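You operate a simulated robot arm through the tools that you are given. There is no shell and no other tool. Be economical: measure what you need, move in short steps, check, and stop when the job is done.

Carry out the task below with a simulated robot arm. There is one attempt and no reset: what you move stays moved.

## Task
Brush all three heaps of crumbs into the blue dustpan.
Fine: with the round wooden brush, along the tiles, none astray, jam spot not smeared; brush back on its tile, dustpan stays. Set down upright: round wooden brush.

The check looks at the end state, three seconds after you hand in, the way a careful person would. Anything else that was tipped, shoved, dropped, spilled or broken makes it a failure.

## Robot
A 6-joint arm with a two-finger parallel gripper, fixed in place. Base frame: the origin is at the foot of the arm, x ahead of it, y to its left, z up; the work surface is at about z = 900. Lengths are in mm, angles in rad, forces in N, time in s.
With the tool pointing down near the work surface it reaches from about 460 to 880 mm from the base axis. Its first joint turns from -2.007 to 2.007 rad. Payload 4.2 kg.
Tool frame: the origin (TCP) lies between the finger pads and is the grasp point; the fingertips stand 23 mm ahead of it; z points along the fingers, y is the line along which they close. The gripper opens to 94 mm. The fingers are 38 mm wide and 10 mm thick; the gripper's body (54 by 96 mm) begins 39 mm behind the TCP.
Orientation is that of the tool frame in the base frame, as a unit quaternion [w, x, y, z]. With the fingers straight down and closing along the base's y, the tool's x points along the base's -x, its y along +y and its z along -z.

## Interface
- The arm moves only by the tool drive_tool. Its argument "moves" is one flat list of numbers, 6 for each row, row after row: the shift along the tool's x, y, z in mm, then the turn, a rotation vector about the tool's x, y, z in rad. In form: [x, y, z, rx, ry, rz, x, y, z, rx, ry, rz, ...]. A call has 1 to 12 rows; each row is the pose to reach, as a shift and turn from the pose commanded when the call began, along the tool's axes at that moment. "hand" is the finger opening in mm, from 0 to 94, set as the call begins (left out, the last holds). Rows are played at 5 a second. More than 50 mm and 0.15 rad between two rows, or a gripper value outside its range, and nothing of the call is played. A pose out of reach is approached as far as the arm can. The call stops where the force on the tool passes 40 N (or 10 N more than at its start, if that is more) or the arm is blocked; 0.2 s more then pass. The fingers move at their own pace (about 108 mm/s each) and stop on an object; they squeeze with about 22 N. The grip force told is the motor's: it shows also when the fingers shut on nothing. Time passes only in rows, and 0.2 s behind the last, so rows that repeat a pose let the fingers close. The reply holds the time, the measured pose of the TCP, the force on the tool along the base axes, the opening and the grip force, in the units named above and with some noise, with the torque about the TCP (base axes, N m) and any sound that the robot's microphone picked up.
- Cameras (640 x 400 px; columns grow to the right, rows downward): "scene" is fixed at [57.8, -491, 1685.2]; the picture's right is [0.43, -0.90, 0.00], its down [-0.63, -0.30, -0.72] and it looks along [0.65, 0.31, -0.70] (base axes); focal length 344 px, centre (320, 200). "wrist" rides on the gripper at [86, 16, -75] in the tool frame; the picture's right is [-0.18, 0.98, 0.00], its down [-0.58, -0.11, -0.81] and it looks along [-0.79, -0.15, 0.59] (tool axes); focal length 243 px, centre (320, 200). There is no depth. A picture from a camera that has moved, and an enlarged one, comes with that camera's place and axes in the base frame and with its lens. The place of the scene camera against the robot may be out by one fixed shift of up to 18 mm in any direction.
- get_image(camera): a new picture of that camera. It takes no simulated time.
- raise_lower(by): slides the trunk up (or, below 0, down) by that many mm; the arm rides with it, the base frame stays. It gives what a move gives, with no picture.
- inspect(camera, box): a new picture of the part [left, top, right, bottom] of that camera's present view, enlarged. It takes no simulated time.
- close_job(): hands the job in; it is judged then, once.

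Work in short steps. Places have to be worked out from the pictures, the camera data and where the tool is seen: move nearer, look again, correct. Check each grasp and each placing, and mend what went wrong. You have 120 turns and 64 pictures in all, those below and enlarged ones among them. Open the gripper and draw the arm clear of the work before you hand the job in, unless the task says otherwise; then end with one line.

The tools are called after "Call:" by a JSON object that holds its "api" and its "payload". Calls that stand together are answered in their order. drive_tool: Moves the arm, as the interface text tells. Its arguments: {"type":"object","properties":{"moves":{"type":"array"},"hand":{"type":"number"}},"required":["moves"]} The other tools are called the same way: raise_lower (by) slides the trunk up or down; get_image (camera) takes a picture; inspect (camera, box) takes an enlarged picture of a part of a camera's view; close_job () hands the job in.

At the start:

```text
time: 0.0
ee_pos: [591.9, -115.7, 1165.7]
orientation: [0.0, 0.0, 1.0, 0.001]
ft_force: [0.7, -0.4, 0.4]
torque: [-0.02, -0.02, 0.0]
width: 94.1
finger_force: 0.0
trunk travel left (down, up): [-825.0, 165.0]
```

scene: 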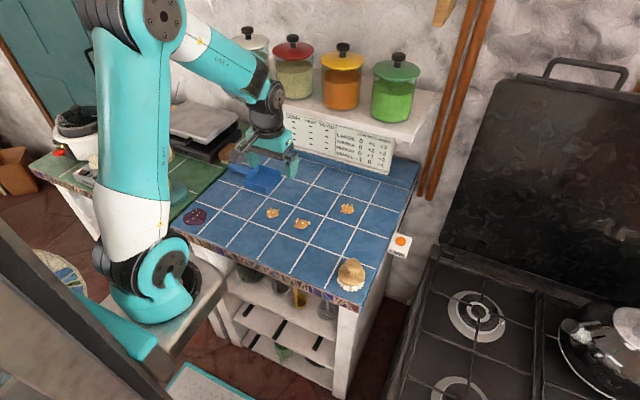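
wrist: 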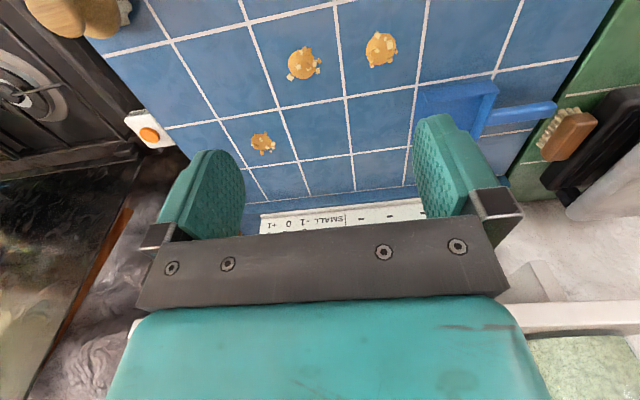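

I'll start by enlarging the work area and the card on the wall.

Call:
{"api": "inspect", "payload": {"camera": "scene", "box": [170, 140, 430, 302]}}

Call:
{"api": "inspect", "payload": {"camera": "scene", "box": [270, 100, 430, 200]}}

Call:
{"api": "inspect", "payload": {"camera": "scene", "box": [310, 225, 422, 295]}}

```text
2.46 times, centred on (300, 221) of scene
camera zoom: at [57.8, -491.0, 1685.2], right [0.43, -0.9, 0.0], down [-0.63, -0.3, -0.72], along [0.65, 0.31, -0.7], focal length 846 px, centre (369, 148)
```

zoom: 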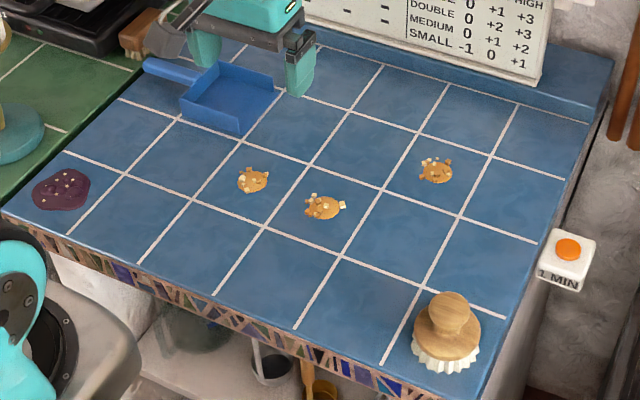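

```text
4.00 times, centred on (350, 150) of scene
camera zoom: at [57.8, -491.0, 1685.2], right [0.43, -0.9, 0.0], down [-0.63, -0.3, -0.72], along [0.65, 0.31, -0.7], focal length 1374 px, centre (200, 400)
```

zoom: 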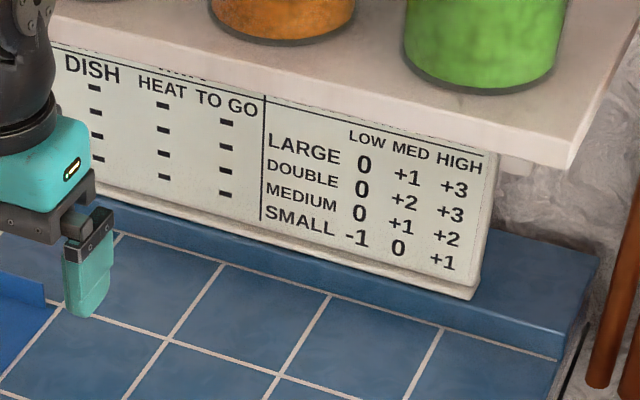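

```text
5.71 times, centred on (366, 260) of scene
camera zoom: at [57.8, -491.0, 1685.2], right [0.43, -0.9, 0.0], down [-0.63, -0.3, -0.72], along [0.65, 0.31, -0.7], focal length 1963 px, centre (57, -143)
```

zoom: 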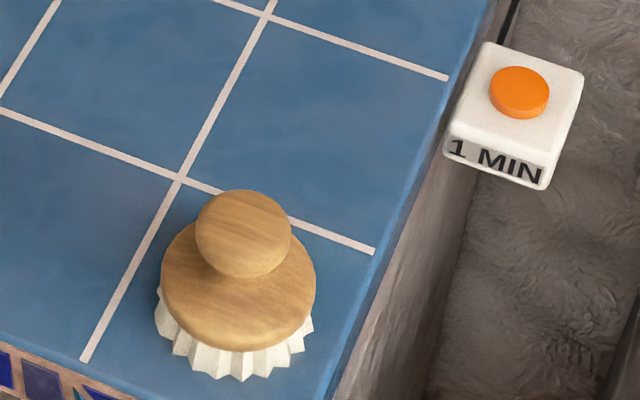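

Comparing the two cameras, the scene camera reads about (+14, +13) mm off. Corrected positions:

| Object | Position (x, y) |
|---|---|
| Brush | about (531, -362) |
| Heap A | (655, -48) |
| Heap B | (653, -151) |
| Heap C | (773, -254) |
| Pan mouth | y ≈ 8, x 720–830, facing -y |

I'll move above the brush and look.

Call:
{"api": "drive_tool", "payload": {"moves": [10, -41, 17, 0, 0, 0, 20, -82, 34, 0, 0, 0, 30, -123, 51, 0, 0, 0, 40, -164, 68, 0, 0, 0, 50, -205, 85, 0, 0, 0, 61, -246, 102, 0, 0, 0], "hand": 94}}

Call:
{"api": "get_image", "payload": {"camera": "wrist"}}

Call:
{"api": "get_image", "payload": {"camera": "scene"}}

```text
time: 1.4
ee_pos: [529.7, -359.4, 1061.3]
orientation: [-0.001, 0.0, 1.0, 0.0]
ft_force: [-0.7, 0.0, 0.7]
torque: [-0.04, -0.05, -0.01]
width: 94.1
finger_force: 0.0
trunk travel left (down, up): [-825.0, 165.0]
```

```text
58 pictures are left
camera wrist: at [443.7, -343.6, 1135.7], right [0.18, 0.98, 0.0], down [0.58, -0.11, 0.81], along [0.79, -0.15, -0.59], focal length 243 px, centre (320, 200)
```

wrist: 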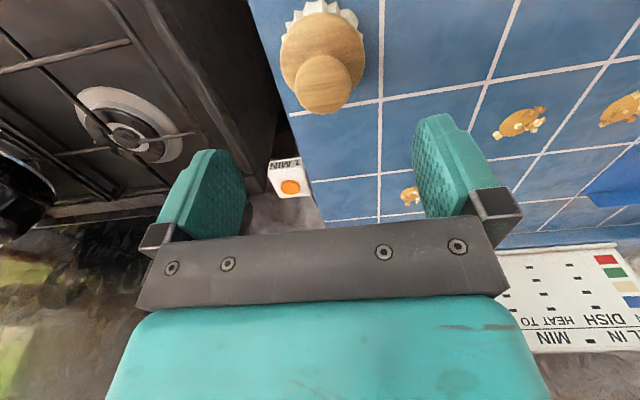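

```text
57 pictures are left
```

scene: 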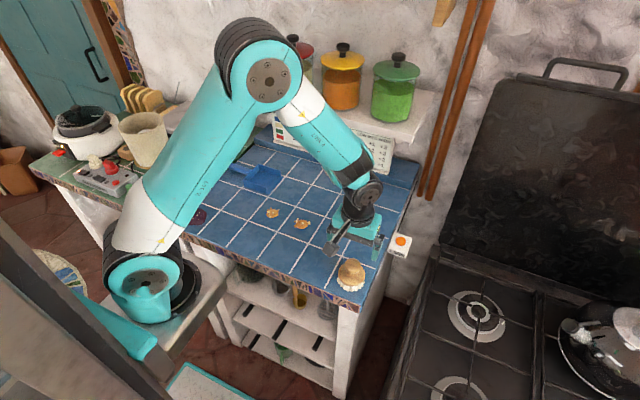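

The knob reads at about (527, -359), with its top near z 975 and the plate near z 930. I'll lower partway with the fingers straddling it and check.

Call:
{"api": "drive_tool", "payload": {"moves": [3, 0, 30, 0, 0, 0, 3, 0, 60, 0, 0, 0, 3, 0, 85, 0, 0, 0]}}

Call:
{"api": "get_image", "payload": {"camera": "wrist"}}

Call:
{"api": "inspect", "payload": {"camera": "scene", "box": [310, 205, 422, 295]}}

```text
time: 2.2
ee_pos: [526.7, -360.6, 978.8]
orientation: [0.0, 0.001, 1.0, 0.0]
ft_force: [-0.4, 0.2, -0.1]
torque: [0.02, 0.0, 0.03]
width: 93.8
finger_force: 0.0
trunk travel left (down, up): [-825.0, 165.0]
```

```text
56 pictures are left
camera wrist: at [440.4, -345.6, 1054.2], right [0.18, 0.98, 0.0], down [0.58, -0.11, 0.81], along [0.79, -0.15, -0.59], focal length 243 px, centre (320, 200)
```

wrist: 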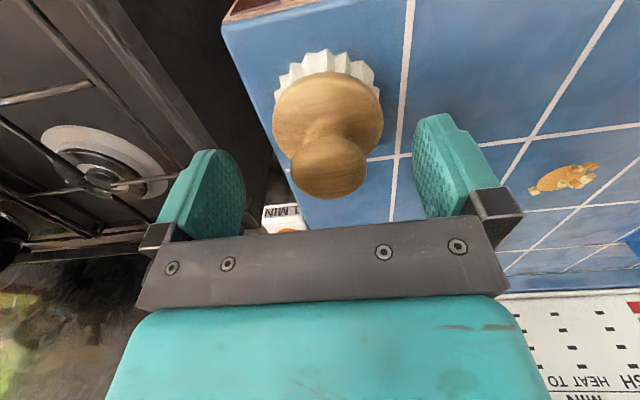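

```text
4.44 times, centred on (366, 250) of scene
camera zoom: at [57.8, -491.0, 1685.2], right [0.43, -0.9, 0.0], down [-0.63, -0.3, -0.72], along [0.65, 0.31, -0.7], focal length 1527 px, centre (116, -22)
```

zoom: 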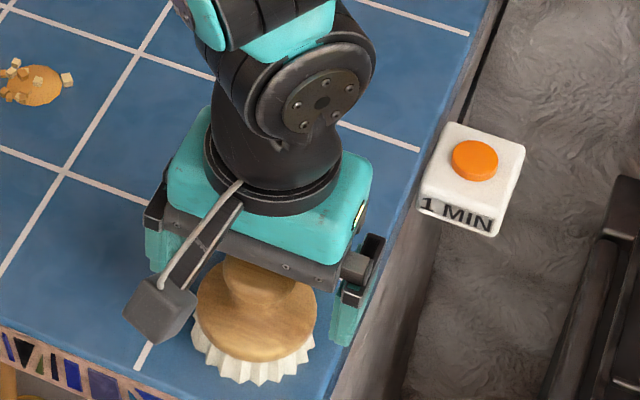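

The knob is centred within 2–3 mm. I'll lower to z≈961 and close, noting the pose so I can put the brush back in the same place.

Call:
{"api": "drive_tool", "payload": {"moves": [-1, 2, 9, 0, 0, 0, -1, 2, 18, 0, 0, 0]}}

Call:
{"api": "drive_tool", "payload": {"moves": [0, 0, 0, 0, 0, 0, 0, 0, 0, 0, 0, 0, 0, 0, 0, 0, 0, 0, 0, 0, 0, 0, 0, 0], "hand": 20}}

Call:
{"api": "get_image", "payload": {"camera": "wrist"}}

```text
time: 2.8
ee_pos: [528.6, -360.3, 961.3]
orientation: [0.0, -0.001, 1.0, 0.0]
ft_force: [-1.1, -0.5, 0.6]
torque: [-0.03, -0.02, 0.0]
width: 94.1
finger_force: 0.1
trunk travel left (down, up): [-825.0, 165.0]
```

```text
time: 3.8
ee_pos: [530.2, -360.7, 960.4]
orientation: [0.0, 0.0, 1.0, 0.0]
ft_force: [0.8, 0.0, 0.1]
torque: [0.0, 0.01, 0.0]
width: 41.2
finger_force: 21.7
trunk travel left (down, up): [-825.0, 165.0]
```

```text
54 pictures are left
camera wrist: at [442.2, -344.0, 1035.1], right [0.18, 0.98, 0.0], down [0.58, -0.11, 0.81], along [0.79, -0.15, -0.59], focal length 243 px, centre (320, 200)
```

wrist: 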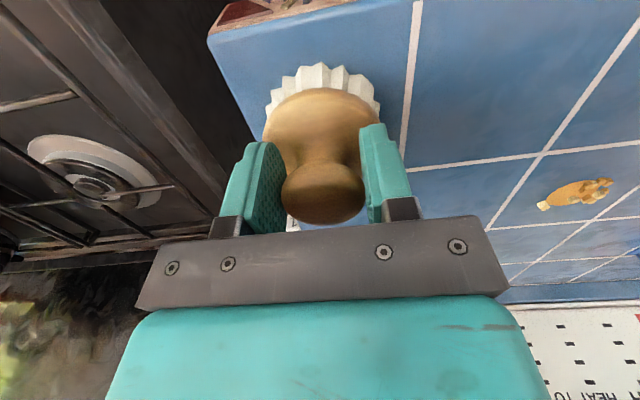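

The knob is gripped at 41 mm, and the commanded z was 960.7 with the bristles on the tile. I'll lift 40 mm and check that it's held.

Call:
{"api": "drive_tool", "payload": {"moves": [0, 0, -20, 0, 0, 0, 0, 0, -45, 0, 0, 0, -40, 10, -45, 0, 0, 0, -80, 15, -45, 0, 0, 0, -120, 25, -45, 0, 0, 0, -160, 33, -45, 0, 0, 0]}}

Call:
{"api": "get_image", "payload": {"camera": "scene"}}

Call:
{"api": "get_image", "payload": {"camera": "wrist"}}

```text
time: 5.2
ee_pos: [692.2, -328.9, 1005.5]
orientation: [0.0, 0.001, 1.0, 0.0]
ft_force: [-0.4, 0.0, -0.7]
torque: [0.02, 0.01, -0.03]
width: 41.2
finger_force: 21.2
trunk travel left (down, up): [-825.0, 165.0]
```

```text
53 pictures are left
```

scene: 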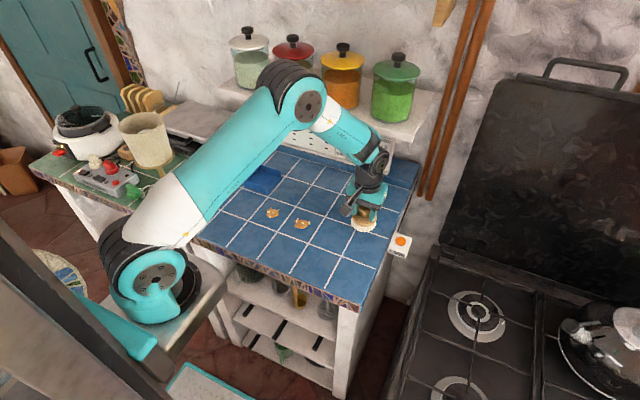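

```text
52 pictures are left
camera wrist: at [604.8, -313.9, 1080.9], right [0.19, 0.98, 0.0], down [0.58, -0.11, 0.81], along [0.79, -0.15, -0.59], focal length 243 px, centre (320, 200)
```

wrist: 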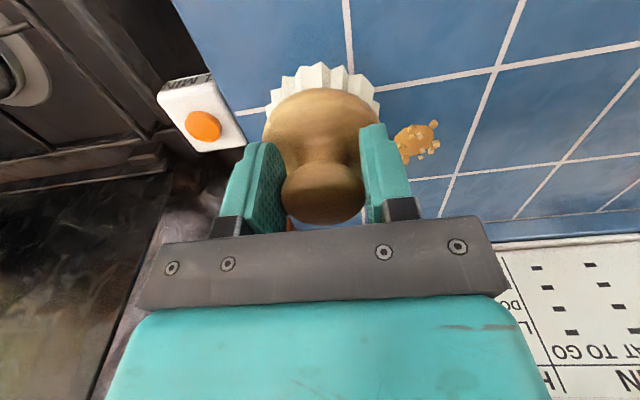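

The brush is held, and heap C reads (773, -251). I'll move on to (774, -322), still raised, and check clearance to the shelf.

Call:
{"api": "drive_tool", "payload": {"moves": [-30, 3, 0, 0, 0, 0, -60, 5, 0, 0, 0, 0, -81, 6, 0, 0, 0, 0]}}

Call:
{"api": "get_image", "payload": {"camera": "scene"}}

Call:
{"api": "get_image", "payload": {"camera": "wrist"}}

```text
time: 6.0
ee_pos: [761.6, -319.4, 1007.2]
orientation: [-0.003, 0.003, 1.0, 0.002]
ft_force: [-0.7, 0.4, -0.7]
torque: [0.02, -0.02, -0.02]
width: 40.9
finger_force: 21.8
trunk travel left (down, up): [-825.0, 165.0]
```

```text
51 pictures are left
```

scene: 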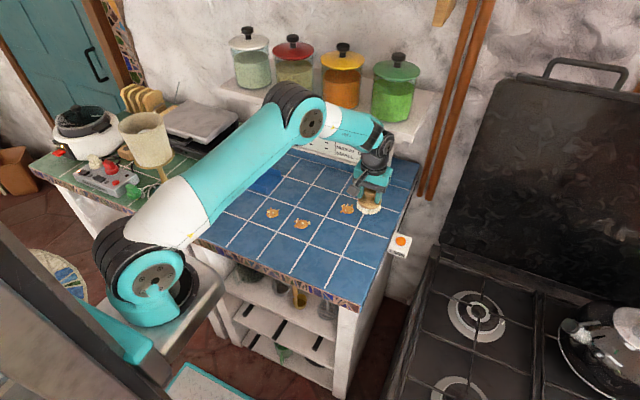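

```text
50 pictures are left
camera wrist: at [675.7, -304.3, 1082.1], right [0.19, 0.98, 0.0], down [0.59, -0.12, 0.8], along [0.79, -0.15, -0.6], focal length 243 px, centre (320, 200)
```

wrist: 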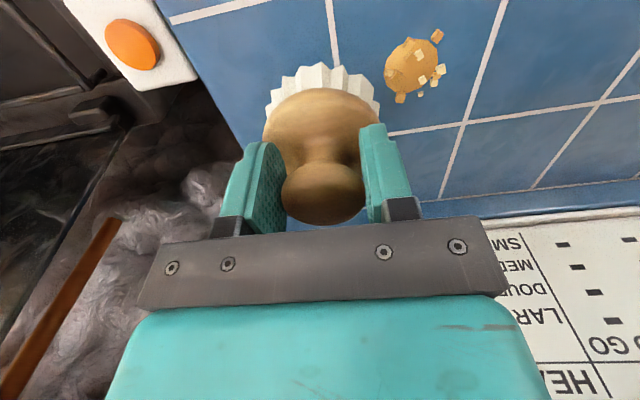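

The arm stopped about 10 mm short in x. I'll hold the pose to see whether that's lag or a reach limit.

Call:
{"api": "drive_tool", "payload": {"moves": [0, 0, 0, 0, 0, 0, 0, 0, 0, 0, 0, 0]}}

Call:
{"api": "inspect", "payload": {"camera": "scene", "box": [260, 60, 440, 220]}}

```text
time: 6.6
ee_pos: [761.3, -320.7, 1006.8]
orientation: [-0.003, 0.002, 1.0, 0.003]
ft_force: [-0.2, 0.7, -1.0]
torque: [-0.02, -0.02, 0.0]
width: 40.8
finger_force: 21.7
trunk travel left (down, up): [-825.0, 165.0]
```

```text
2.50 times, centred on (350, 140) of scene
camera zoom: at [57.8, -491.0, 1685.2], right [0.43, -0.9, 0.0], down [-0.63, -0.3, -0.72], along [0.65, 0.31, -0.7], focal length 859 px, centre (245, 350)
```

zoom: 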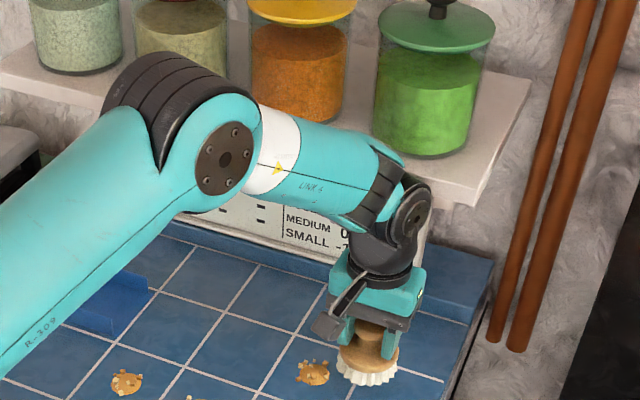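

The shortfall is almost pure x: either a reach limit at this height or the wrist touching the shelf edge. I'll back off a little, lower to just above the tile clear of heap C, and then try x again.

Call:
{"api": "drive_tool", "payload": {"moves": [17, -3, 0, 0, 0, 0, 17, -3, 20, 0, 0, 0, 17, -3, 41, 0, 0, 0]}}

Call:
{"api": "drive_tool", "payload": {"moves": [-6, 0, 0, 0, 0, 0, -12, 0, 0, 0, 0, 0, -18, 0, 0, 0, 0, 0, -18, 0, 0, 0, 0, 0]}}

Call:
{"api": "inspect", "payload": {"camera": "scene", "box": [260, 100, 440, 220]}}

```text
time: 7.4
ee_pos: [753.6, -324.3, 965.6]
orientation: [0.001, 0.0, 1.0, 0.001]
ft_force: [0.5, -0.7, -1.1]
torque: [0.01, 0.0, -0.01]
width: 41.2
finger_force: 22.3
trunk travel left (down, up): [-825.0, 165.0]
```

```text
time: 8.4
ee_pos: [770.5, -324.7, 964.4]
orientation: [0.0, -0.001, 1.0, 0.001]
ft_force: [0.1, -0.2, -0.5]
torque: [0.0, 0.0, -0.01]
width: 41.3
finger_force: 21.7
trunk travel left (down, up): [-825.0, 165.0]
```

```text
3.33 times, centred on (350, 160) of scene
camera zoom: at [57.8, -491.0, 1685.2], right [0.43, -0.9, 0.0], down [-0.63, -0.3, -0.72], along [0.65, 0.31, -0.7], focal length 1145 px, centre (220, 333)
```

zoom: 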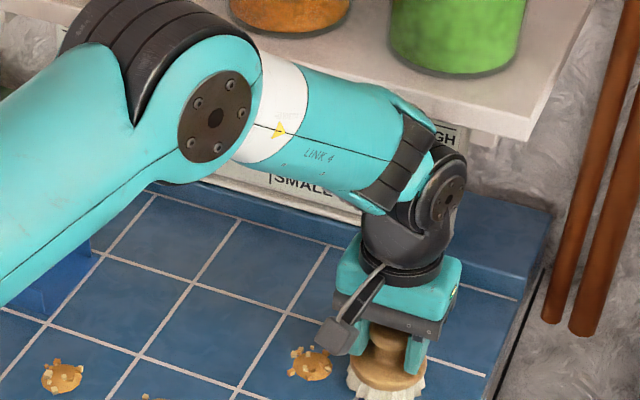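

At working height the arm reaches x=770 freely. Now I'll lower the bristles to about 1 mm over the tile, align with heap C and push it slowly along +y, checking partway.

Call:
{"api": "drive_tool", "payload": {"moves": [-2, 0, 3, 0, 0, 0, -2, 15, 3, 0, 0, 0, -2, 30, 3, 0, 0, 0, -2, 42, 3, 0, 0, 0, -2, 54, 3, 0, 0, 0]}}

Call:
{"api": "get_image", "payload": {"camera": "wrist"}}

Call:
{"api": "inspect", "payload": {"camera": "scene", "box": [220, 140, 420, 265]}}

```text
time: 9.6
ee_pos: [773.2, -270.2, 961.0]
orientation: [0.0, 0.001, 1.0, 0.0]
ft_force: [0.2, -0.6, -1.1]
torque: [0.02, 0.02, 0.02]
width: 41.4
finger_force: 21.5
trunk travel left (down, up): [-825.0, 165.0]
```

```text
47 pictures are left
camera wrist: at [686.3, -254.2, 1035.7], right [0.18, 0.98, 0.0], down [0.58, -0.11, 0.81], along [0.79, -0.15, -0.59], focal length 243 px, centre (320, 200)
```

wrist: 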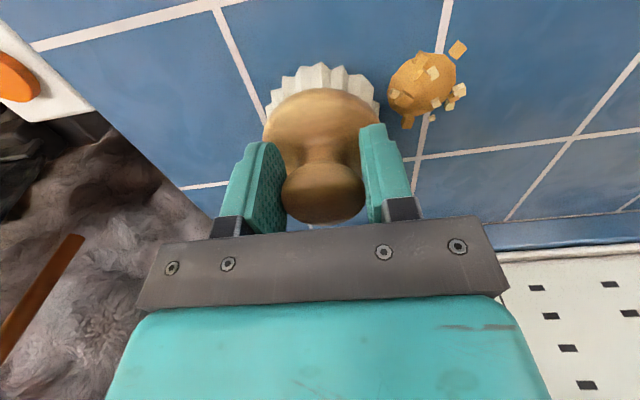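

```text
3.20 times, centred on (320, 202) of scene
camera zoom: at [57.8, -491.0, 1685.2], right [0.43, -0.9, 0.0], down [-0.63, -0.3, -0.72], along [0.65, 0.31, -0.7], focal length 1100 px, centre (320, 192)
```

zoom: 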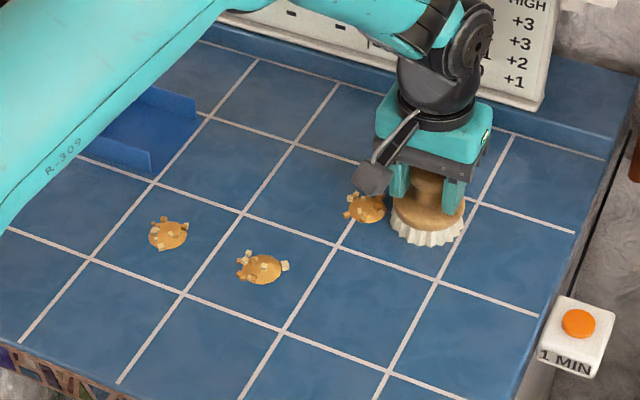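

The heap moves as one body, now at about (766, -209), slightly to the -x side of the brush axis. I'll back off, shift the brush to x≈762 and continue.

Call:
{"api": "drive_tool", "payload": {"moves": [0, -10, 0, 0, 0, 0, 11, -10, 0, 0, 0, 0, 11, 2, 0, 0, 0, 0, 11, 14, 0, 0, 0, 0, 11, 26, 0, 0, 0, 0, 11, 38, 0, 0, 0, 0, 11, 50, 0, 0, 0, 0, 11, 60, 0, 0, 0, 0]}}

Call:
{"api": "get_image", "payload": {"camera": "wrist"}}

```text
time: 11.4
ee_pos: [761.6, -209.5, 961.7]
orientation: [0.0, 0.0, 1.0, 0.0]
ft_force: [0.2, -0.8, -0.4]
torque: [0.03, 0.02, -0.03]
width: 41.3
finger_force: 21.6
trunk travel left (down, up): [-825.0, 165.0]
```

```text
45 pictures are left
camera wrist: at [675.2, -194.3, 1036.2], right [0.18, 0.98, 0.0], down [0.58, -0.11, 0.81], along [0.79, -0.15, -0.59], focal length 243 px, centre (320, 200)
```

wrist: 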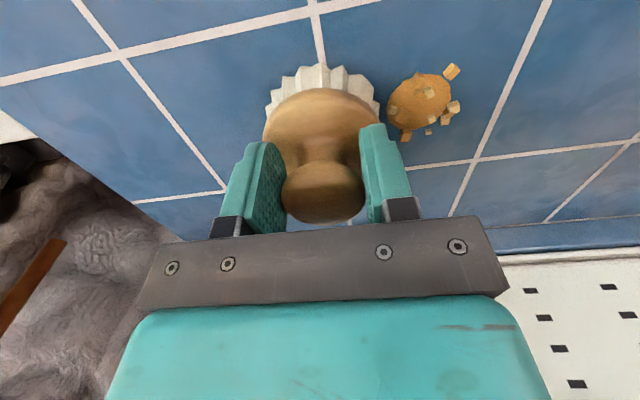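

The heap is at about (765, -152) and nearly in line with the brush. I'll continue pushing +y.

Call:
{"api": "drive_tool", "payload": {"moves": [0, 13, 0, 0, 0, 0, 0, 26, 0, 0, 0, 0, -1, 39, 0, 0, 0, 0, -1, 52, 0, 0, 0, 0, -2, 65, 0, 0, 0, 0, -2, 78, 0, 0, 0, 0]}}

Call:
{"api": "get_image", "payload": {"camera": "wrist"}}

Call:
{"api": "inspect", "payload": {"camera": "scene", "box": [220, 140, 380, 240]}}

```text
time: 12.8
ee_pos: [764.2, -129.7, 961.8]
orientation: [0.0, 0.0, 1.0, 0.0]
ft_force: [0.1, -0.5, -0.1]
torque: [0.04, 0.03, -0.05]
width: 41.2
finger_force: 22.1
trunk travel left (down, up): [-825.0, 165.0]
```

```text
44 pictures are left
camera wrist: at [678.7, -115.4, 1036.5], right [0.19, 0.98, 0.0], down [0.58, -0.11, 0.81], along [0.79, -0.15, -0.59], focal length 243 px, centre (320, 200)
```

wrist: 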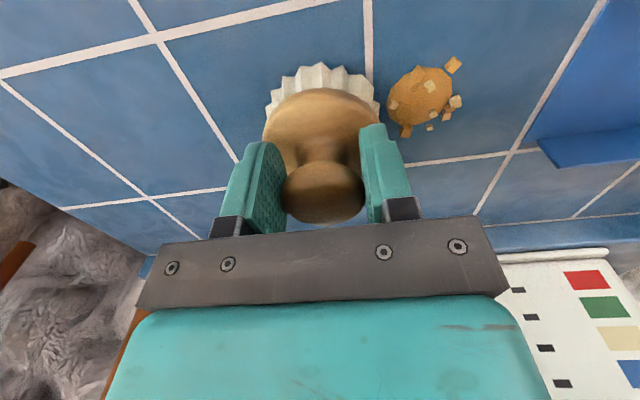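

```text
4.00 times, centred on (300, 190) of scene
camera zoom: at [57.8, -491.0, 1685.2], right [0.43, -0.9, 0.0], down [-0.63, -0.3, -0.72], along [0.65, 0.31, -0.7], focal length 1374 px, centre (400, 240)
```

zoom: 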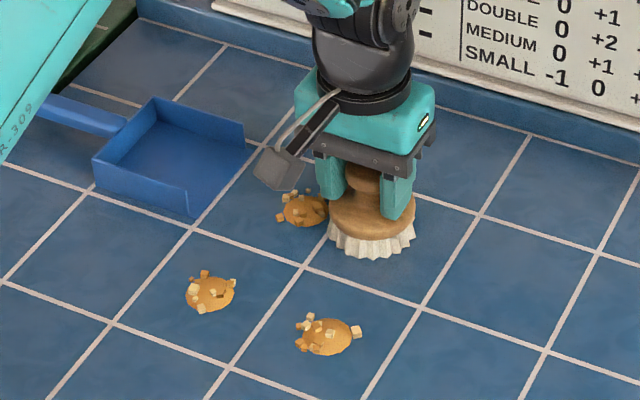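

The pan mouth spans x≈721–817 at y≈11, with side walls and an open front, and the heap at (765, -73) is aligned with it. I'll push to the lip and look.

Call:
{"api": "drive_tool", "payload": {"moves": [0, 13, 0, 0, 0, 0, 0, 26, 0, 0, 0, 0, -1, 39, 0, 0, 0, 0, -1, 52, 0, 0, 0, 0, -1, 64, 0, 0, 0, 0, -1, 76, 0, 0, 0, 0, -1, 86, 0, 0, 0, 0]}}

Call:
{"api": "get_image", "payload": {"camera": "wrist"}}

Call:
{"api": "inspect", "payload": {"camera": "scene", "box": [220, 140, 380, 240]}}

```text
time: 14.4
ee_pos: [765.1, -45.2, 961.1]
orientation: [-0.001, 0.001, 1.0, 0.0]
ft_force: [-0.5, -0.5, -0.4]
torque: [0.0, 0.03, 0.0]
width: 41.3
finger_force: 22.3
trunk travel left (down, up): [-825.0, 165.0]
```

```text
42 pictures are left
camera wrist: at [678.7, -30.3, 1035.6], right [0.18, 0.98, 0.0], down [0.58, -0.11, 0.81], along [0.79, -0.15, -0.59], focal length 243 px, centre (320, 200)
```

wrist: 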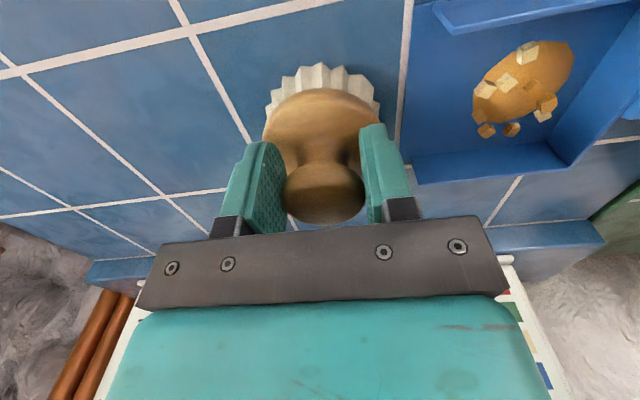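

```text
4.00 times, centred on (300, 190) of scene
camera zoom: at [57.8, -491.0, 1685.2], right [0.43, -0.9, 0.0], down [-0.63, -0.3, -0.72], along [0.65, 0.31, -0.7], focal length 1374 px, centre (400, 240)
```

zoom: 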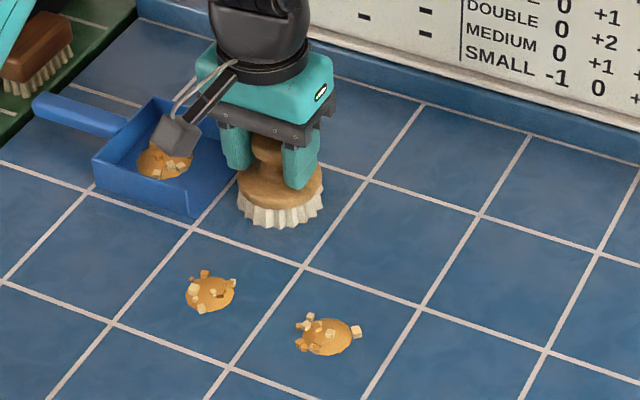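

Heap C is in the pan and the pan hasn't moved. Next is heap A at (653, -50). I'll lift, go over it to its near side at about x=575, and come down.

Call:
{"api": "drive_tool", "payload": {"moves": [10, -5, -25, 0, 0, 0, 35, -5, -50, 0, 0, 0, 75, -5, -55, 0, 0, 0, 115, -5, -55, 0, 0, 0, 155, -5, -55, 0, 0, 0, 190, -5, -55, 0, 0, 0, 190, -5, -30, 0, 0, 0, 190, -5, 0, 0, 0, 0]}}

Call:
{"api": "get_image", "payload": {"camera": "wrist"}}

Call:
{"api": "inspect", "payload": {"camera": "scene", "box": [200, 150, 360, 250]}}

```text
time: 16.2
ee_pos: [575.5, -51.2, 960.0]
orientation: [-0.001, -0.001, 1.0, 0.0]
ft_force: [-0.3, -0.3, -0.2]
torque: [0.02, -0.07, -0.01]
width: 41.2
finger_force: 21.8
trunk travel left (down, up): [-825.0, 165.0]
```

```text
40 pictures are left
camera wrist: at [488.8, -36.1, 1035.6], right [0.18, 0.98, 0.0], down [0.58, -0.11, 0.81], along [0.79, -0.15, -0.59], focal length 243 px, centre (320, 200)
```

wrist: 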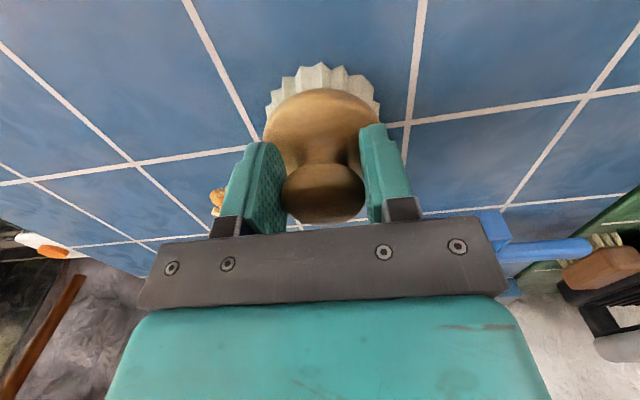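

```text
4.00 times, centred on (280, 200) of scene
camera zoom: at [57.8, -491.0, 1685.2], right [0.43, -0.9, 0.0], down [-0.63, -0.3, -0.72], along [0.65, 0.31, -0.7], focal length 1374 px, centre (480, 200)
```

zoom: 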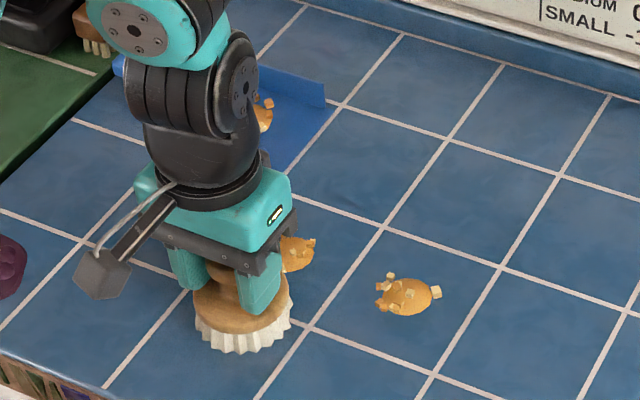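

The brush is down behind heap A. I'll push +x about 60 mm and check in the scene camera.

Call:
{"api": "drive_tool", "payload": {"moves": [-13, 1, 0, 0, 0, 0, -26, 1, 0, 0, 0, 0, -39, 1, 0, 0, 0, 0, -52, 1, 0, 0, 0, 0, -64, 1, 0, 0, 0, 0]}}

Call:
{"api": "inspect", "payload": {"camera": "scene", "box": [200, 150, 360, 250]}}

```text
time: 17.4
ee_pos: [639.5, -49.9, 961.7]
orientation: [0.0, 0.0, 1.0, 0.0]
ft_force: [-0.2, 0.9, 0.4]
torque: [0.0, 0.02, 0.0]
width: 41.1
finger_force: 21.5
trunk travel left (down, up): [-825.0, 165.0]
```

```text
4.00 times, centred on (280, 200) of scene
camera zoom: at [57.8, -491.0, 1685.2], right [0.43, -0.9, 0.0], down [-0.63, -0.3, -0.72], along [0.65, 0.31, -0.7], focal length 1374 px, centre (480, 200)
```

zoom: 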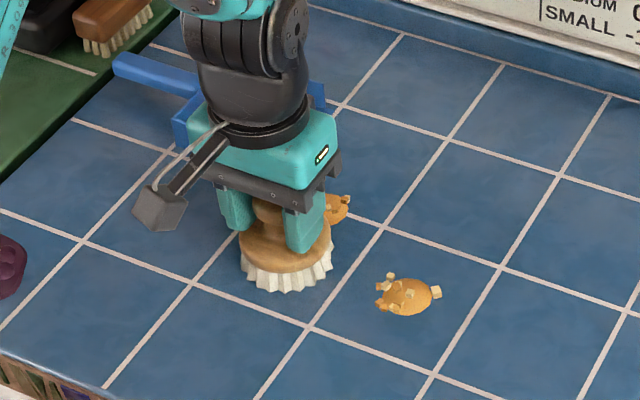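

Heap A is at about (702, -52) and tracking well. I'll push on to bring it to x≈767.

Call:
{"api": "drive_tool", "payload": {"moves": [-13, 0, 0, 0, 0, 0, -26, -1, 0, 0, 0, 0, -39, -1, 0, 0, 0, 0, -52, -2, 0, 0, 0, 0, -65, -2, 0, 0, 0, 0]}}

Call:
{"api": "drive_tool", "payload": {"moves": [40, 0, 0, 0, 0, 0, 40, 0, -30, 0, 0, 0, 40, -30, -55, 0, 0, 0, 20, -70, -55, 0, 0, 0, -20, -90, -55, 0, 0, 0]}}

Call:
{"api": "get_image", "payload": {"camera": "wrist"}}

Call:
{"api": "inspect", "payload": {"camera": "scene", "box": [200, 150, 360, 250]}}

```text
time: 18.6
ee_pos: [703.9, -51.9, 961.4]
orientation: [0.0, 0.001, 1.0, -0.001]
ft_force: [-0.3, -0.6, 0.2]
torque: [0.01, -0.01, 0.0]
width: 41.5
finger_force: 21.8
trunk travel left (down, up): [-825.0, 165.0]
```

```text
time: 19.8
ee_pos: [724.9, -141.5, 1015.4]
orientation: [0.001, 0.0, 1.0, 0.0]
ft_force: [-0.8, -0.2, -0.2]
torque: [-0.01, 0.0, -0.04]
width: 41.3
finger_force: 21.8
trunk travel left (down, up): [-825.0, 165.0]
```

```text
37 pictures are left
camera wrist: at [637.2, -125.2, 1090.0], right [0.18, 0.98, 0.0], down [0.58, -0.11, 0.81], along [0.79, -0.15, -0.59], focal length 243 px, centre (320, 200)
```

wrist: 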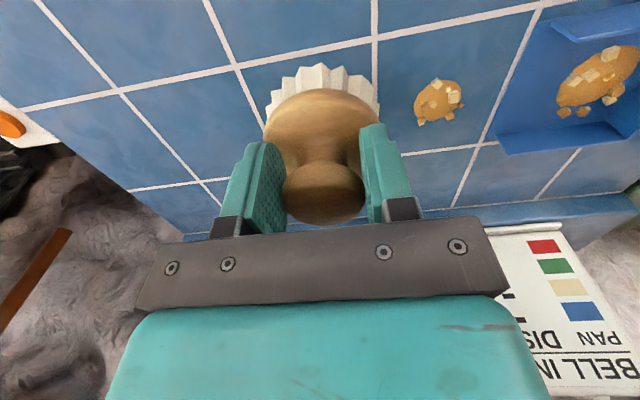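

```text
4.00 times, centred on (280, 200) of scene
camera zoom: at [57.8, -491.0, 1685.2], right [0.43, -0.9, 0.0], down [-0.63, -0.3, -0.72], along [0.65, 0.31, -0.7], focal length 1374 px, centre (480, 200)
```

zoom: 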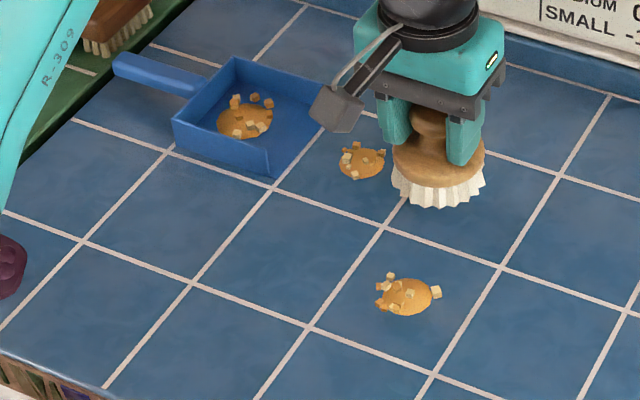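

Heap A is at (766, -50), in line with the mouth. I'll come down here, clear of both heaps, slide to x≈766 behind it and push +y into the pan.

Call:
{"api": "drive_tool", "payload": {"moves": [-10, 0, 25, 0, 0, 0, -25, 0, 55, 0, 0, 0, -41, 0, 55, 0, 0, 0, -41, 12, 55, 0, 0, 0, -41, 24, 55, 0, 0, 0, -41, 36, 55, 0, 0, 0, -41, 48, 55, 0, 0, 0]}}

Call:
{"api": "get_image", "payload": {"camera": "wrist"}}

```text
time: 21.4
ee_pos: [765.5, -92.4, 960.7]
orientation: [0.0, 0.0, 1.0, 0.0]
ft_force: [0.9, -0.9, -0.4]
torque: [0.02, 0.04, -0.02]
width: 41.0
finger_force: 21.9
trunk travel left (down, up): [-825.0, 165.0]
```

```text
35 pictures are left
camera wrist: at [678.6, -77.8, 1035.9], right [0.18, 0.98, 0.0], down [0.58, -0.11, 0.81], along [0.79, -0.15, -0.59], focal length 243 px, centre (320, 200)
```

wrist: 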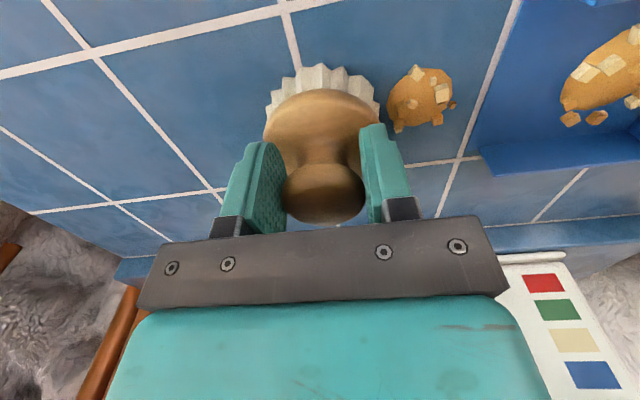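

It's aligned. I'll push to the same end point that worked for heap C (brush y≈-45).

Call:
{"api": "drive_tool", "payload": {"moves": [0, 12, 0, 0, 0, 0, 0, 24, 0, 0, 0, 0, 0, 36, 0, 0, 0, 0, 0, 47, 0, 0, 0, 0]}}

Call:
{"api": "get_image", "payload": {"camera": "wrist"}}

```text
time: 22.4
ee_pos: [764.1, -46.4, 960.4]
orientation: [0.0, 0.001, 1.0, -0.001]
ft_force: [-0.1, 0.5, -0.8]
torque: [0.02, 0.0, -0.04]
width: 41.0
finger_force: 21.8
trunk travel left (down, up): [-825.0, 165.0]
```

```text
34 pictures are left
camera wrist: at [678.8, -30.7, 1035.3], right [0.19, 0.98, 0.0], down [0.58, -0.11, 0.81], along [0.79, -0.15, -0.59], focal length 243 px, centre (320, 200)
```

wrist: 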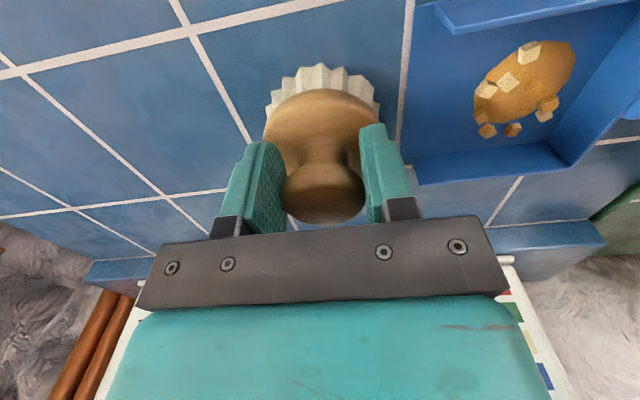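

Heap A is in the pan too, merged into the pile. Now I'll lift and go behind heap B, to about (575, -153).

Call:
{"api": "drive_tool", "payload": {"moves": [10, -5, -25, 0, 0, 0, 35, -20, -50, 0, 0, 0, 70, -40, -55, 0, 0, 0, 105, -60, -55, 0, 0, 0, 140, -80, -55, 0, 0, 0, 175, -100, -55, 0, 0, 0, 191, -108, -55, 0, 0, 0, 191, -108, -28, 0, 0, 0, 191, -108, 0, 0, 0, 0]}}

Call:
{"api": "inspect", "payload": {"camera": "scene", "box": [200, 150, 360, 250]}}

```text
time: 24.4
ee_pos: [573.6, -155.3, 961.5]
orientation: [0.0, 0.001, 1.0, -0.001]
ft_force: [0.5, 0.7, -0.5]
torque: [0.02, -0.02, 0.0]
width: 41.1
finger_force: 21.9
trunk travel left (down, up): [-825.0, 165.0]
```

```text
4.00 times, centred on (280, 200) of scene
camera zoom: at [57.8, -491.0, 1685.2], right [0.43, -0.9, 0.0], down [-0.63, -0.3, -0.72], along [0.65, 0.31, -0.7], focal length 1374 px, centre (480, 200)
```

zoom: 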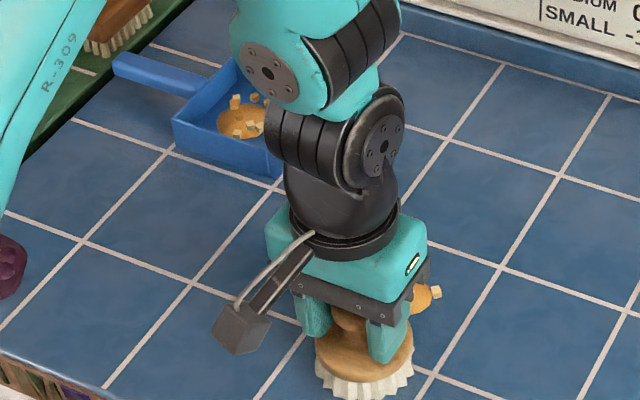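

The brush is down behind heap B. I'll push +x and check.

Call:
{"api": "drive_tool", "payload": {"moves": [-13, 0, 0, 0, 0, 0, -26, 0, 0, 0, 0, 0, -39, 0, 0, 0, 0, 0, -52, 0, 0, 0, 0, 0, -65, 0, 0, 0, 0, 0]}}

Call:
{"api": "inspect", "payload": {"camera": "scene", "box": [240, 150, 400, 250]}}

```text
time: 25.6
ee_pos: [639.1, -155.2, 961.4]
orientation: [0.0, 0.0, 1.0, -0.001]
ft_force: [0.2, 1.0, -0.7]
torque: [-0.02, 0.04, -0.03]
width: 41.2
finger_force: 22.8
trunk travel left (down, up): [-825.0, 165.0]
```

```text
4.00 times, centred on (320, 200) of scene
camera zoom: at [57.8, -491.0, 1685.2], right [0.43, -0.9, 0.0], down [-0.63, -0.3, -0.72], along [0.65, 0.31, -0.7], focal length 1374 px, centre (320, 200)
```

zoom: 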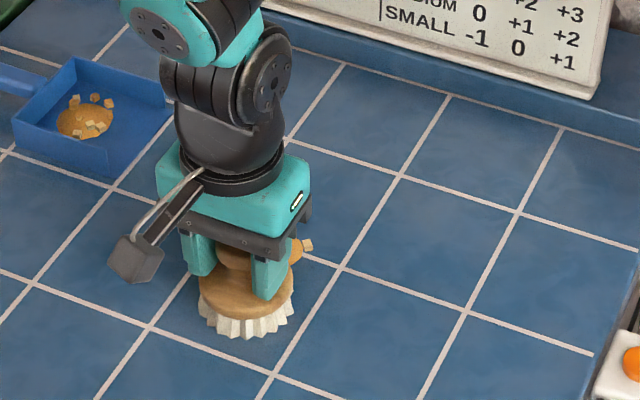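

Heap B is at about (702, -151) and still centred. I'll push on to x≈766, then back off and go around to its -y side.

Call:
{"api": "drive_tool", "payload": {"moves": [-13, 0, 0, 0, 0, 0, -26, 0, 0, 0, 0, 0, -39, 0, 0, 0, 0, 0, -52, 0, 0, 0, 0, 0, -65, 0, 0, 0, 0, 0]}}

Call:
{"api": "drive_tool", "payload": {"moves": [40, 0, 0, 0, 0, 0, 40, 0, -30, 0, 0, 0, 40, -30, -45, 0, 0, 0, 20, -70, -45, 0, 0, 0, -20, -92, -45, 0, 0, 0]}}

Call:
{"api": "get_image", "payload": {"camera": "wrist"}}

Call:
{"api": "inspect", "payload": {"camera": "scene", "box": [220, 150, 380, 250]}}

```text
time: 26.8
ee_pos: [704.2, -154.9, 961.1]
orientation: [0.0, 0.0, 1.0, 0.0]
ft_force: [0.3, -0.4, -0.6]
torque: [0.0, -0.05, 0.03]
width: 41.1
finger_force: 22.1
trunk travel left (down, up): [-825.0, 165.0]
```

```text
time: 28.0
ee_pos: [725.1, -247.6, 1005.2]
orientation: [0.001, -0.001, 1.0, 0.0]
ft_force: [-0.3, 1.0, 0.4]
torque: [0.0, -0.01, -0.01]
width: 40.9
finger_force: 22.1
trunk travel left (down, up): [-825.0, 165.0]
```

```text
31 pictures are left
camera wrist: at [638.4, -231.2, 1080.5], right [0.18, 0.98, 0.0], down [0.58, -0.11, 0.81], along [0.79, -0.15, -0.59], focal length 243 px, centre (320, 200)
```

wrist: 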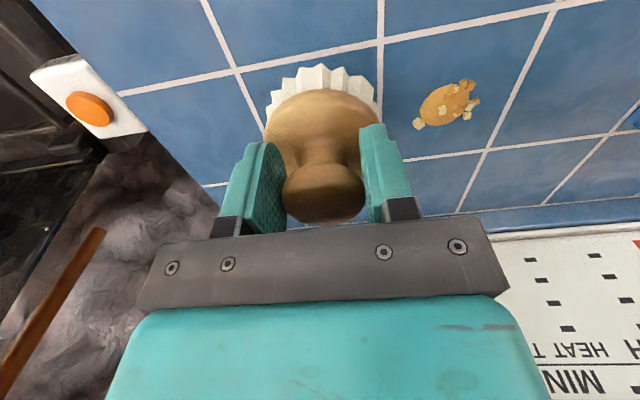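

```text
4.00 times, centred on (300, 200) of scene
camera zoom: at [57.8, -491.0, 1685.2], right [0.43, -0.9, 0.0], down [-0.63, -0.3, -0.72], along [0.65, 0.31, -0.7], focal length 1374 px, centre (400, 200)
```

zoom: 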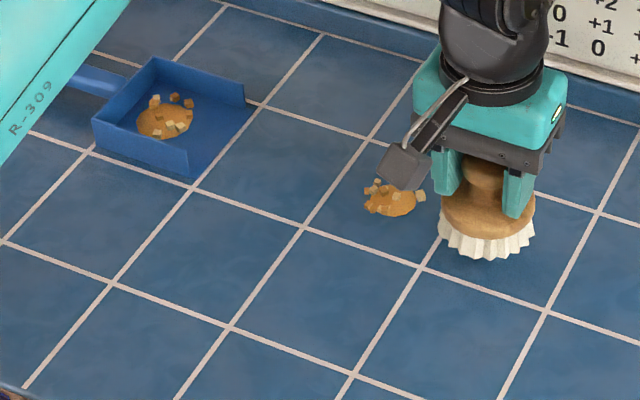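

Heap B is at (765, -156). I'll lower, slide in behind it at x≈765 and push +y.

Call:
{"api": "drive_tool", "payload": {"moves": [-10, 0, 22, 0, 0, 0, -25, 0, 45, 0, 0, 0, -40, 0, 45, 0, 0, 0, -40, 14, 45, 0, 0, 0, -40, 28, 45, 0, 0, 0, -40, 42, 45, 0, 0, 0, -40, 55, 45, 0, 0, 0, -40, 68, 45, 0, 0, 0, -40, 80, 45, 0, 0, 0]}}

Call:
{"api": "get_image", "payload": {"camera": "wrist"}}

```text
time: 30.0
ee_pos: [764.3, -166.1, 960.7]
orientation: [0.0, 0.0, 1.0, 0.0]
ft_force: [-0.5, -0.4, -0.4]
torque: [0.02, 0.04, 0.01]
width: 41.1
finger_force: 22.1
trunk travel left (down, up): [-825.0, 165.0]
```

```text
29 pictures are left
camera wrist: at [678.3, -151.3, 1035.7], right [0.19, 0.98, 0.0], down [0.58, -0.11, 0.81], along [0.79, -0.15, -0.59], focal length 243 px, centre (320, 200)
```

wrist: 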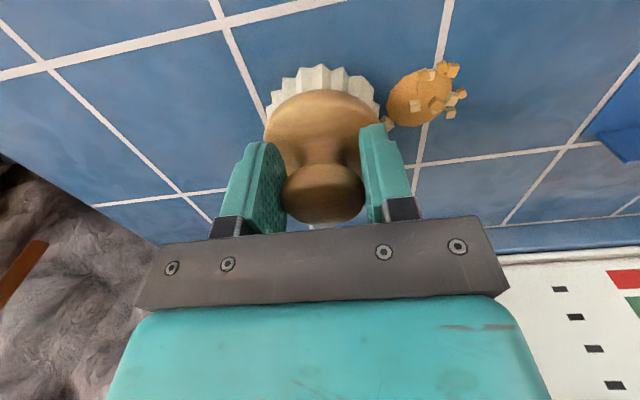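

Heap B is in line at about (766, -110). I'll continue the push and then re-check alignment.

Call:
{"api": "drive_tool", "payload": {"moves": [0, 13, 0, 0, 0, 0, 0, 26, 0, 0, 0, 0, 0, 39, 0, 0, 0, 0, 0, 52, 0, 0, 0, 0, 0, 65, 0, 0, 0, 0]}}

Call:
{"api": "get_image", "payload": {"camera": "wrist"}}

```text
time: 31.2
ee_pos: [763.7, -101.4, 962.0]
orientation: [0.001, 0.001, 1.0, 0.0]
ft_force: [-0.8, 0.4, -0.8]
torque: [-0.01, -0.01, 0.0]
width: 41.4
finger_force: 21.9
trunk travel left (down, up): [-825.0, 165.0]
```

```text
28 pictures are left
camera wrist: at [677.5, -86.0, 1037.1], right [0.19, 0.98, 0.0], down [0.58, -0.11, 0.81], along [0.79, -0.15, -0.59], focal length 243 px, centre (320, 200)
```

wrist: 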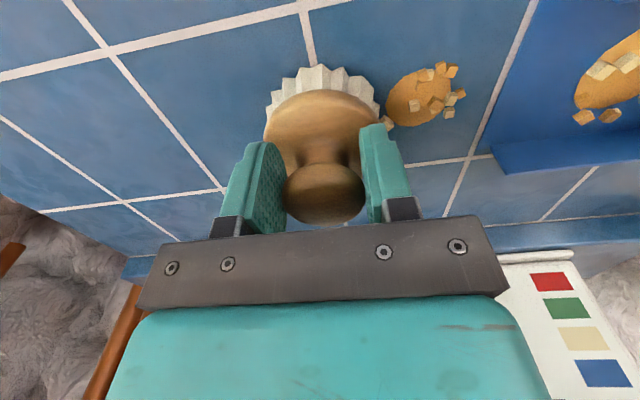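

It's still centred. I'll make the final push to brush y≈-45.

Call:
{"api": "drive_tool", "payload": {"moves": [0, 13, 0, 0, 0, 0, 0, 26, 0, 0, 0, 0, 0, 39, 0, 0, 0, 0, 0, 52, 0, 0, 0, 0, 0, 57, 0, 0, 0, 0]}}

Call:
{"api": "get_image", "payload": {"camera": "wrist"}}

```text
time: 32.4
ee_pos: [764.2, -45.2, 961.5]
orientation: [0.0, 0.001, 1.0, 0.0]
ft_force: [0.5, -0.1, -2.0]
torque: [0.0, 0.03, -0.01]
width: 41.2
finger_force: 21.5
trunk travel left (down, up): [-825.0, 165.0]
```

```text
27 pictures are left
camera wrist: at [677.9, -29.8, 1036.6], right [0.18, 0.98, 0.0], down [0.58, -0.11, 0.81], along [0.79, -0.15, -0.59], focal length 243 px, centre (320, 200)
```

wrist: 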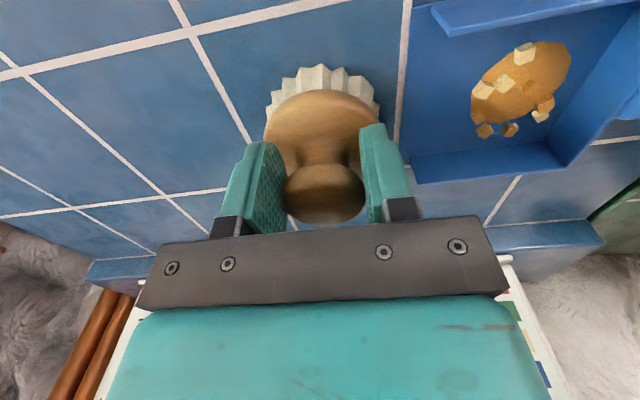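

All three heaps are in the pan. I'll lift and carry the brush back toward its tile at (529, -360).

Call:
{"api": "drive_tool", "payload": {"moves": [10, -10, -25, 0, 0, 0, 30, -30, -52, 0, 0, 0, 59, -68, -55, 0, 0, 0, 84, -105, -55, 0, 0, 0, 109, -142, -55, 0, 0, 0, 134, -179, -55, 0, 0, 0, 159, -215, -55, 0, 0, 0, 184, -250, -55, 0, 0, 0, 210, -285, -55, 0, 0, 0, 235, -314.5, -55, 0, 0, 0]}}

Call:
{"api": "get_image", "payload": {"camera": "wrist"}}

Call:
{"api": "get_image", "payload": {"camera": "scene"}}

```text
time: 34.6
ee_pos: [528.5, -359.0, 1016.7]
orientation: [0.0, 0.0, 1.0, 0.0]
ft_force: [-0.1, 0.3, -1.3]
torque: [-0.04, 0.04, -0.01]
width: 41.3
finger_force: 21.5
trunk travel left (down, up): [-825.0, 165.0]
```

```text
26 pictures are left
camera wrist: at [441.8, -343.8, 1092.4], right [0.18, 0.98, 0.0], down [0.58, -0.11, 0.81], along [0.79, -0.15, -0.59], focal length 243 px, centre (320, 200)
```

wrist: 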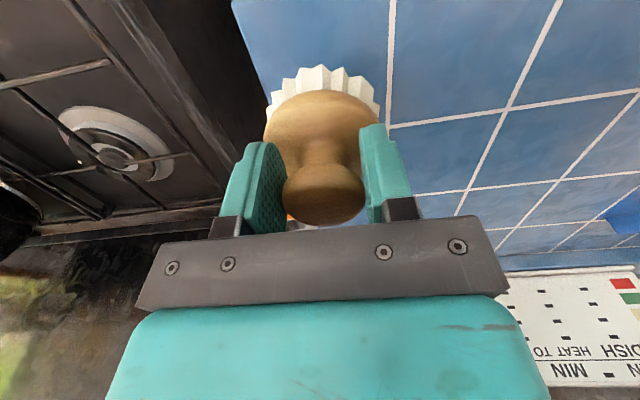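

```text
25 pictures are left
```

scene: 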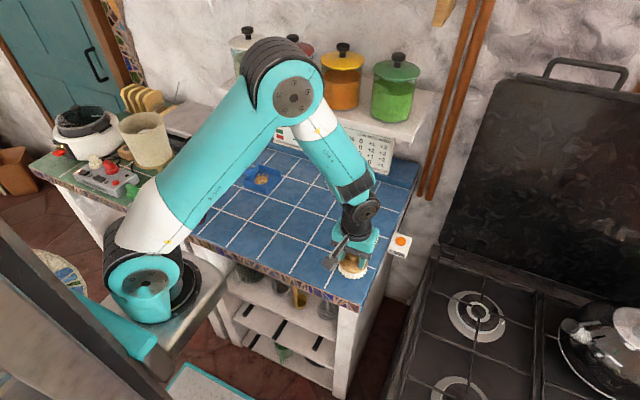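

The brush is over its original spot. I'll lower it gently to the tile.

Call:
{"api": "drive_tool", "payload": {"moves": [0, 0, 30, 0, 0, 0, 0, 0, 48, 0, 0, 0, 0, 0, 54, 0, 0, 0, 0, 0, 55.5, 0, 0, 0, 0, 0, 55.5, 0, 0, 0]}}

Call:
{"api": "get_image", "payload": {"camera": "wrist"}}

```text
time: 35.8
ee_pos: [528.7, -360.6, 960.8]
orientation: [0.0, 0.0, 1.0, 0.001]
ft_force: [-0.2, 0.3, -1.3]
torque: [-0.02, 0.0, -0.01]
width: 41.2
finger_force: 21.7
trunk travel left (down, up): [-825.0, 165.0]
```

```text
24 pictures are left
camera wrist: at [442.5, -343.8, 1036.2], right [0.18, 0.98, 0.0], down [0.58, -0.11, 0.81], along [0.79, -0.15, -0.59], focal length 243 px, centre (320, 200)
```

wrist: 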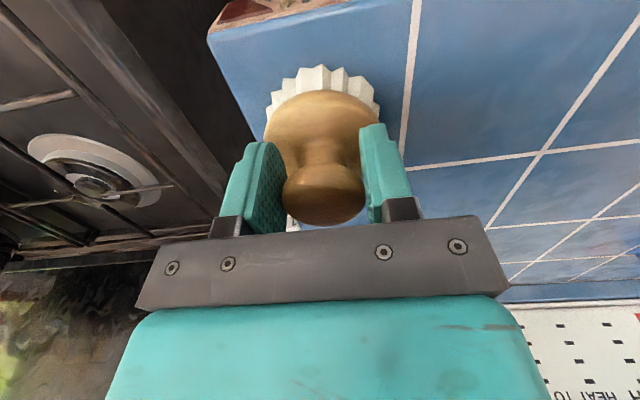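

The view matches the one at the grasp. I'll go down 1 mm more to confirm contact, then release.

Call:
{"api": "drive_tool", "payload": {"moves": [0, 0, 0.7, 0, 0, 0, 0, 0, 0.7, 0, 0, 0]}}

Call:
{"api": "drive_tool", "payload": {"moves": [0, 0, 0, 0, 0, 0, 0, 0, 0, 0, 0, 0, 0, 0, 0, 0, 0, 0, 0, 0, 0, 0, 0, 0], "hand": 94}}

Call:
{"api": "get_image", "payload": {"camera": "wrist"}}

```text
time: 36.4
ee_pos: [529.9, -358.5, 961.1]
orientation: [0.0, 0.0, 1.0, 0.0]
ft_force: [-0.3, 0.4, -0.4]
torque: [0.02, 0.0, -0.02]
width: 41.3
finger_force: 22.1
trunk travel left (down, up): [-825.0, 165.0]
```

```text
time: 37.4
ee_pos: [528.7, -359.0, 961.6]
orientation: [0.0, 0.0, 1.0, 0.0]
ft_force: [-0.4, 0.2, 0.1]
torque: [-0.02, 0.0, 0.02]
width: 94.2
finger_force: 0.1
trunk travel left (down, up): [-825.0, 165.0]
```

```text
23 pictures are left
camera wrist: at [442.8, -343.6, 1035.5], right [0.18, 0.98, 0.0], down [0.58, -0.11, 0.81], along [0.79, -0.15, -0.59], focal length 243 px, centre (320, 200)
```

wrist: 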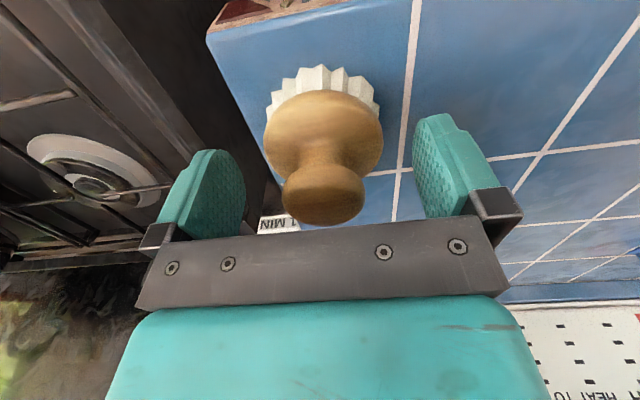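

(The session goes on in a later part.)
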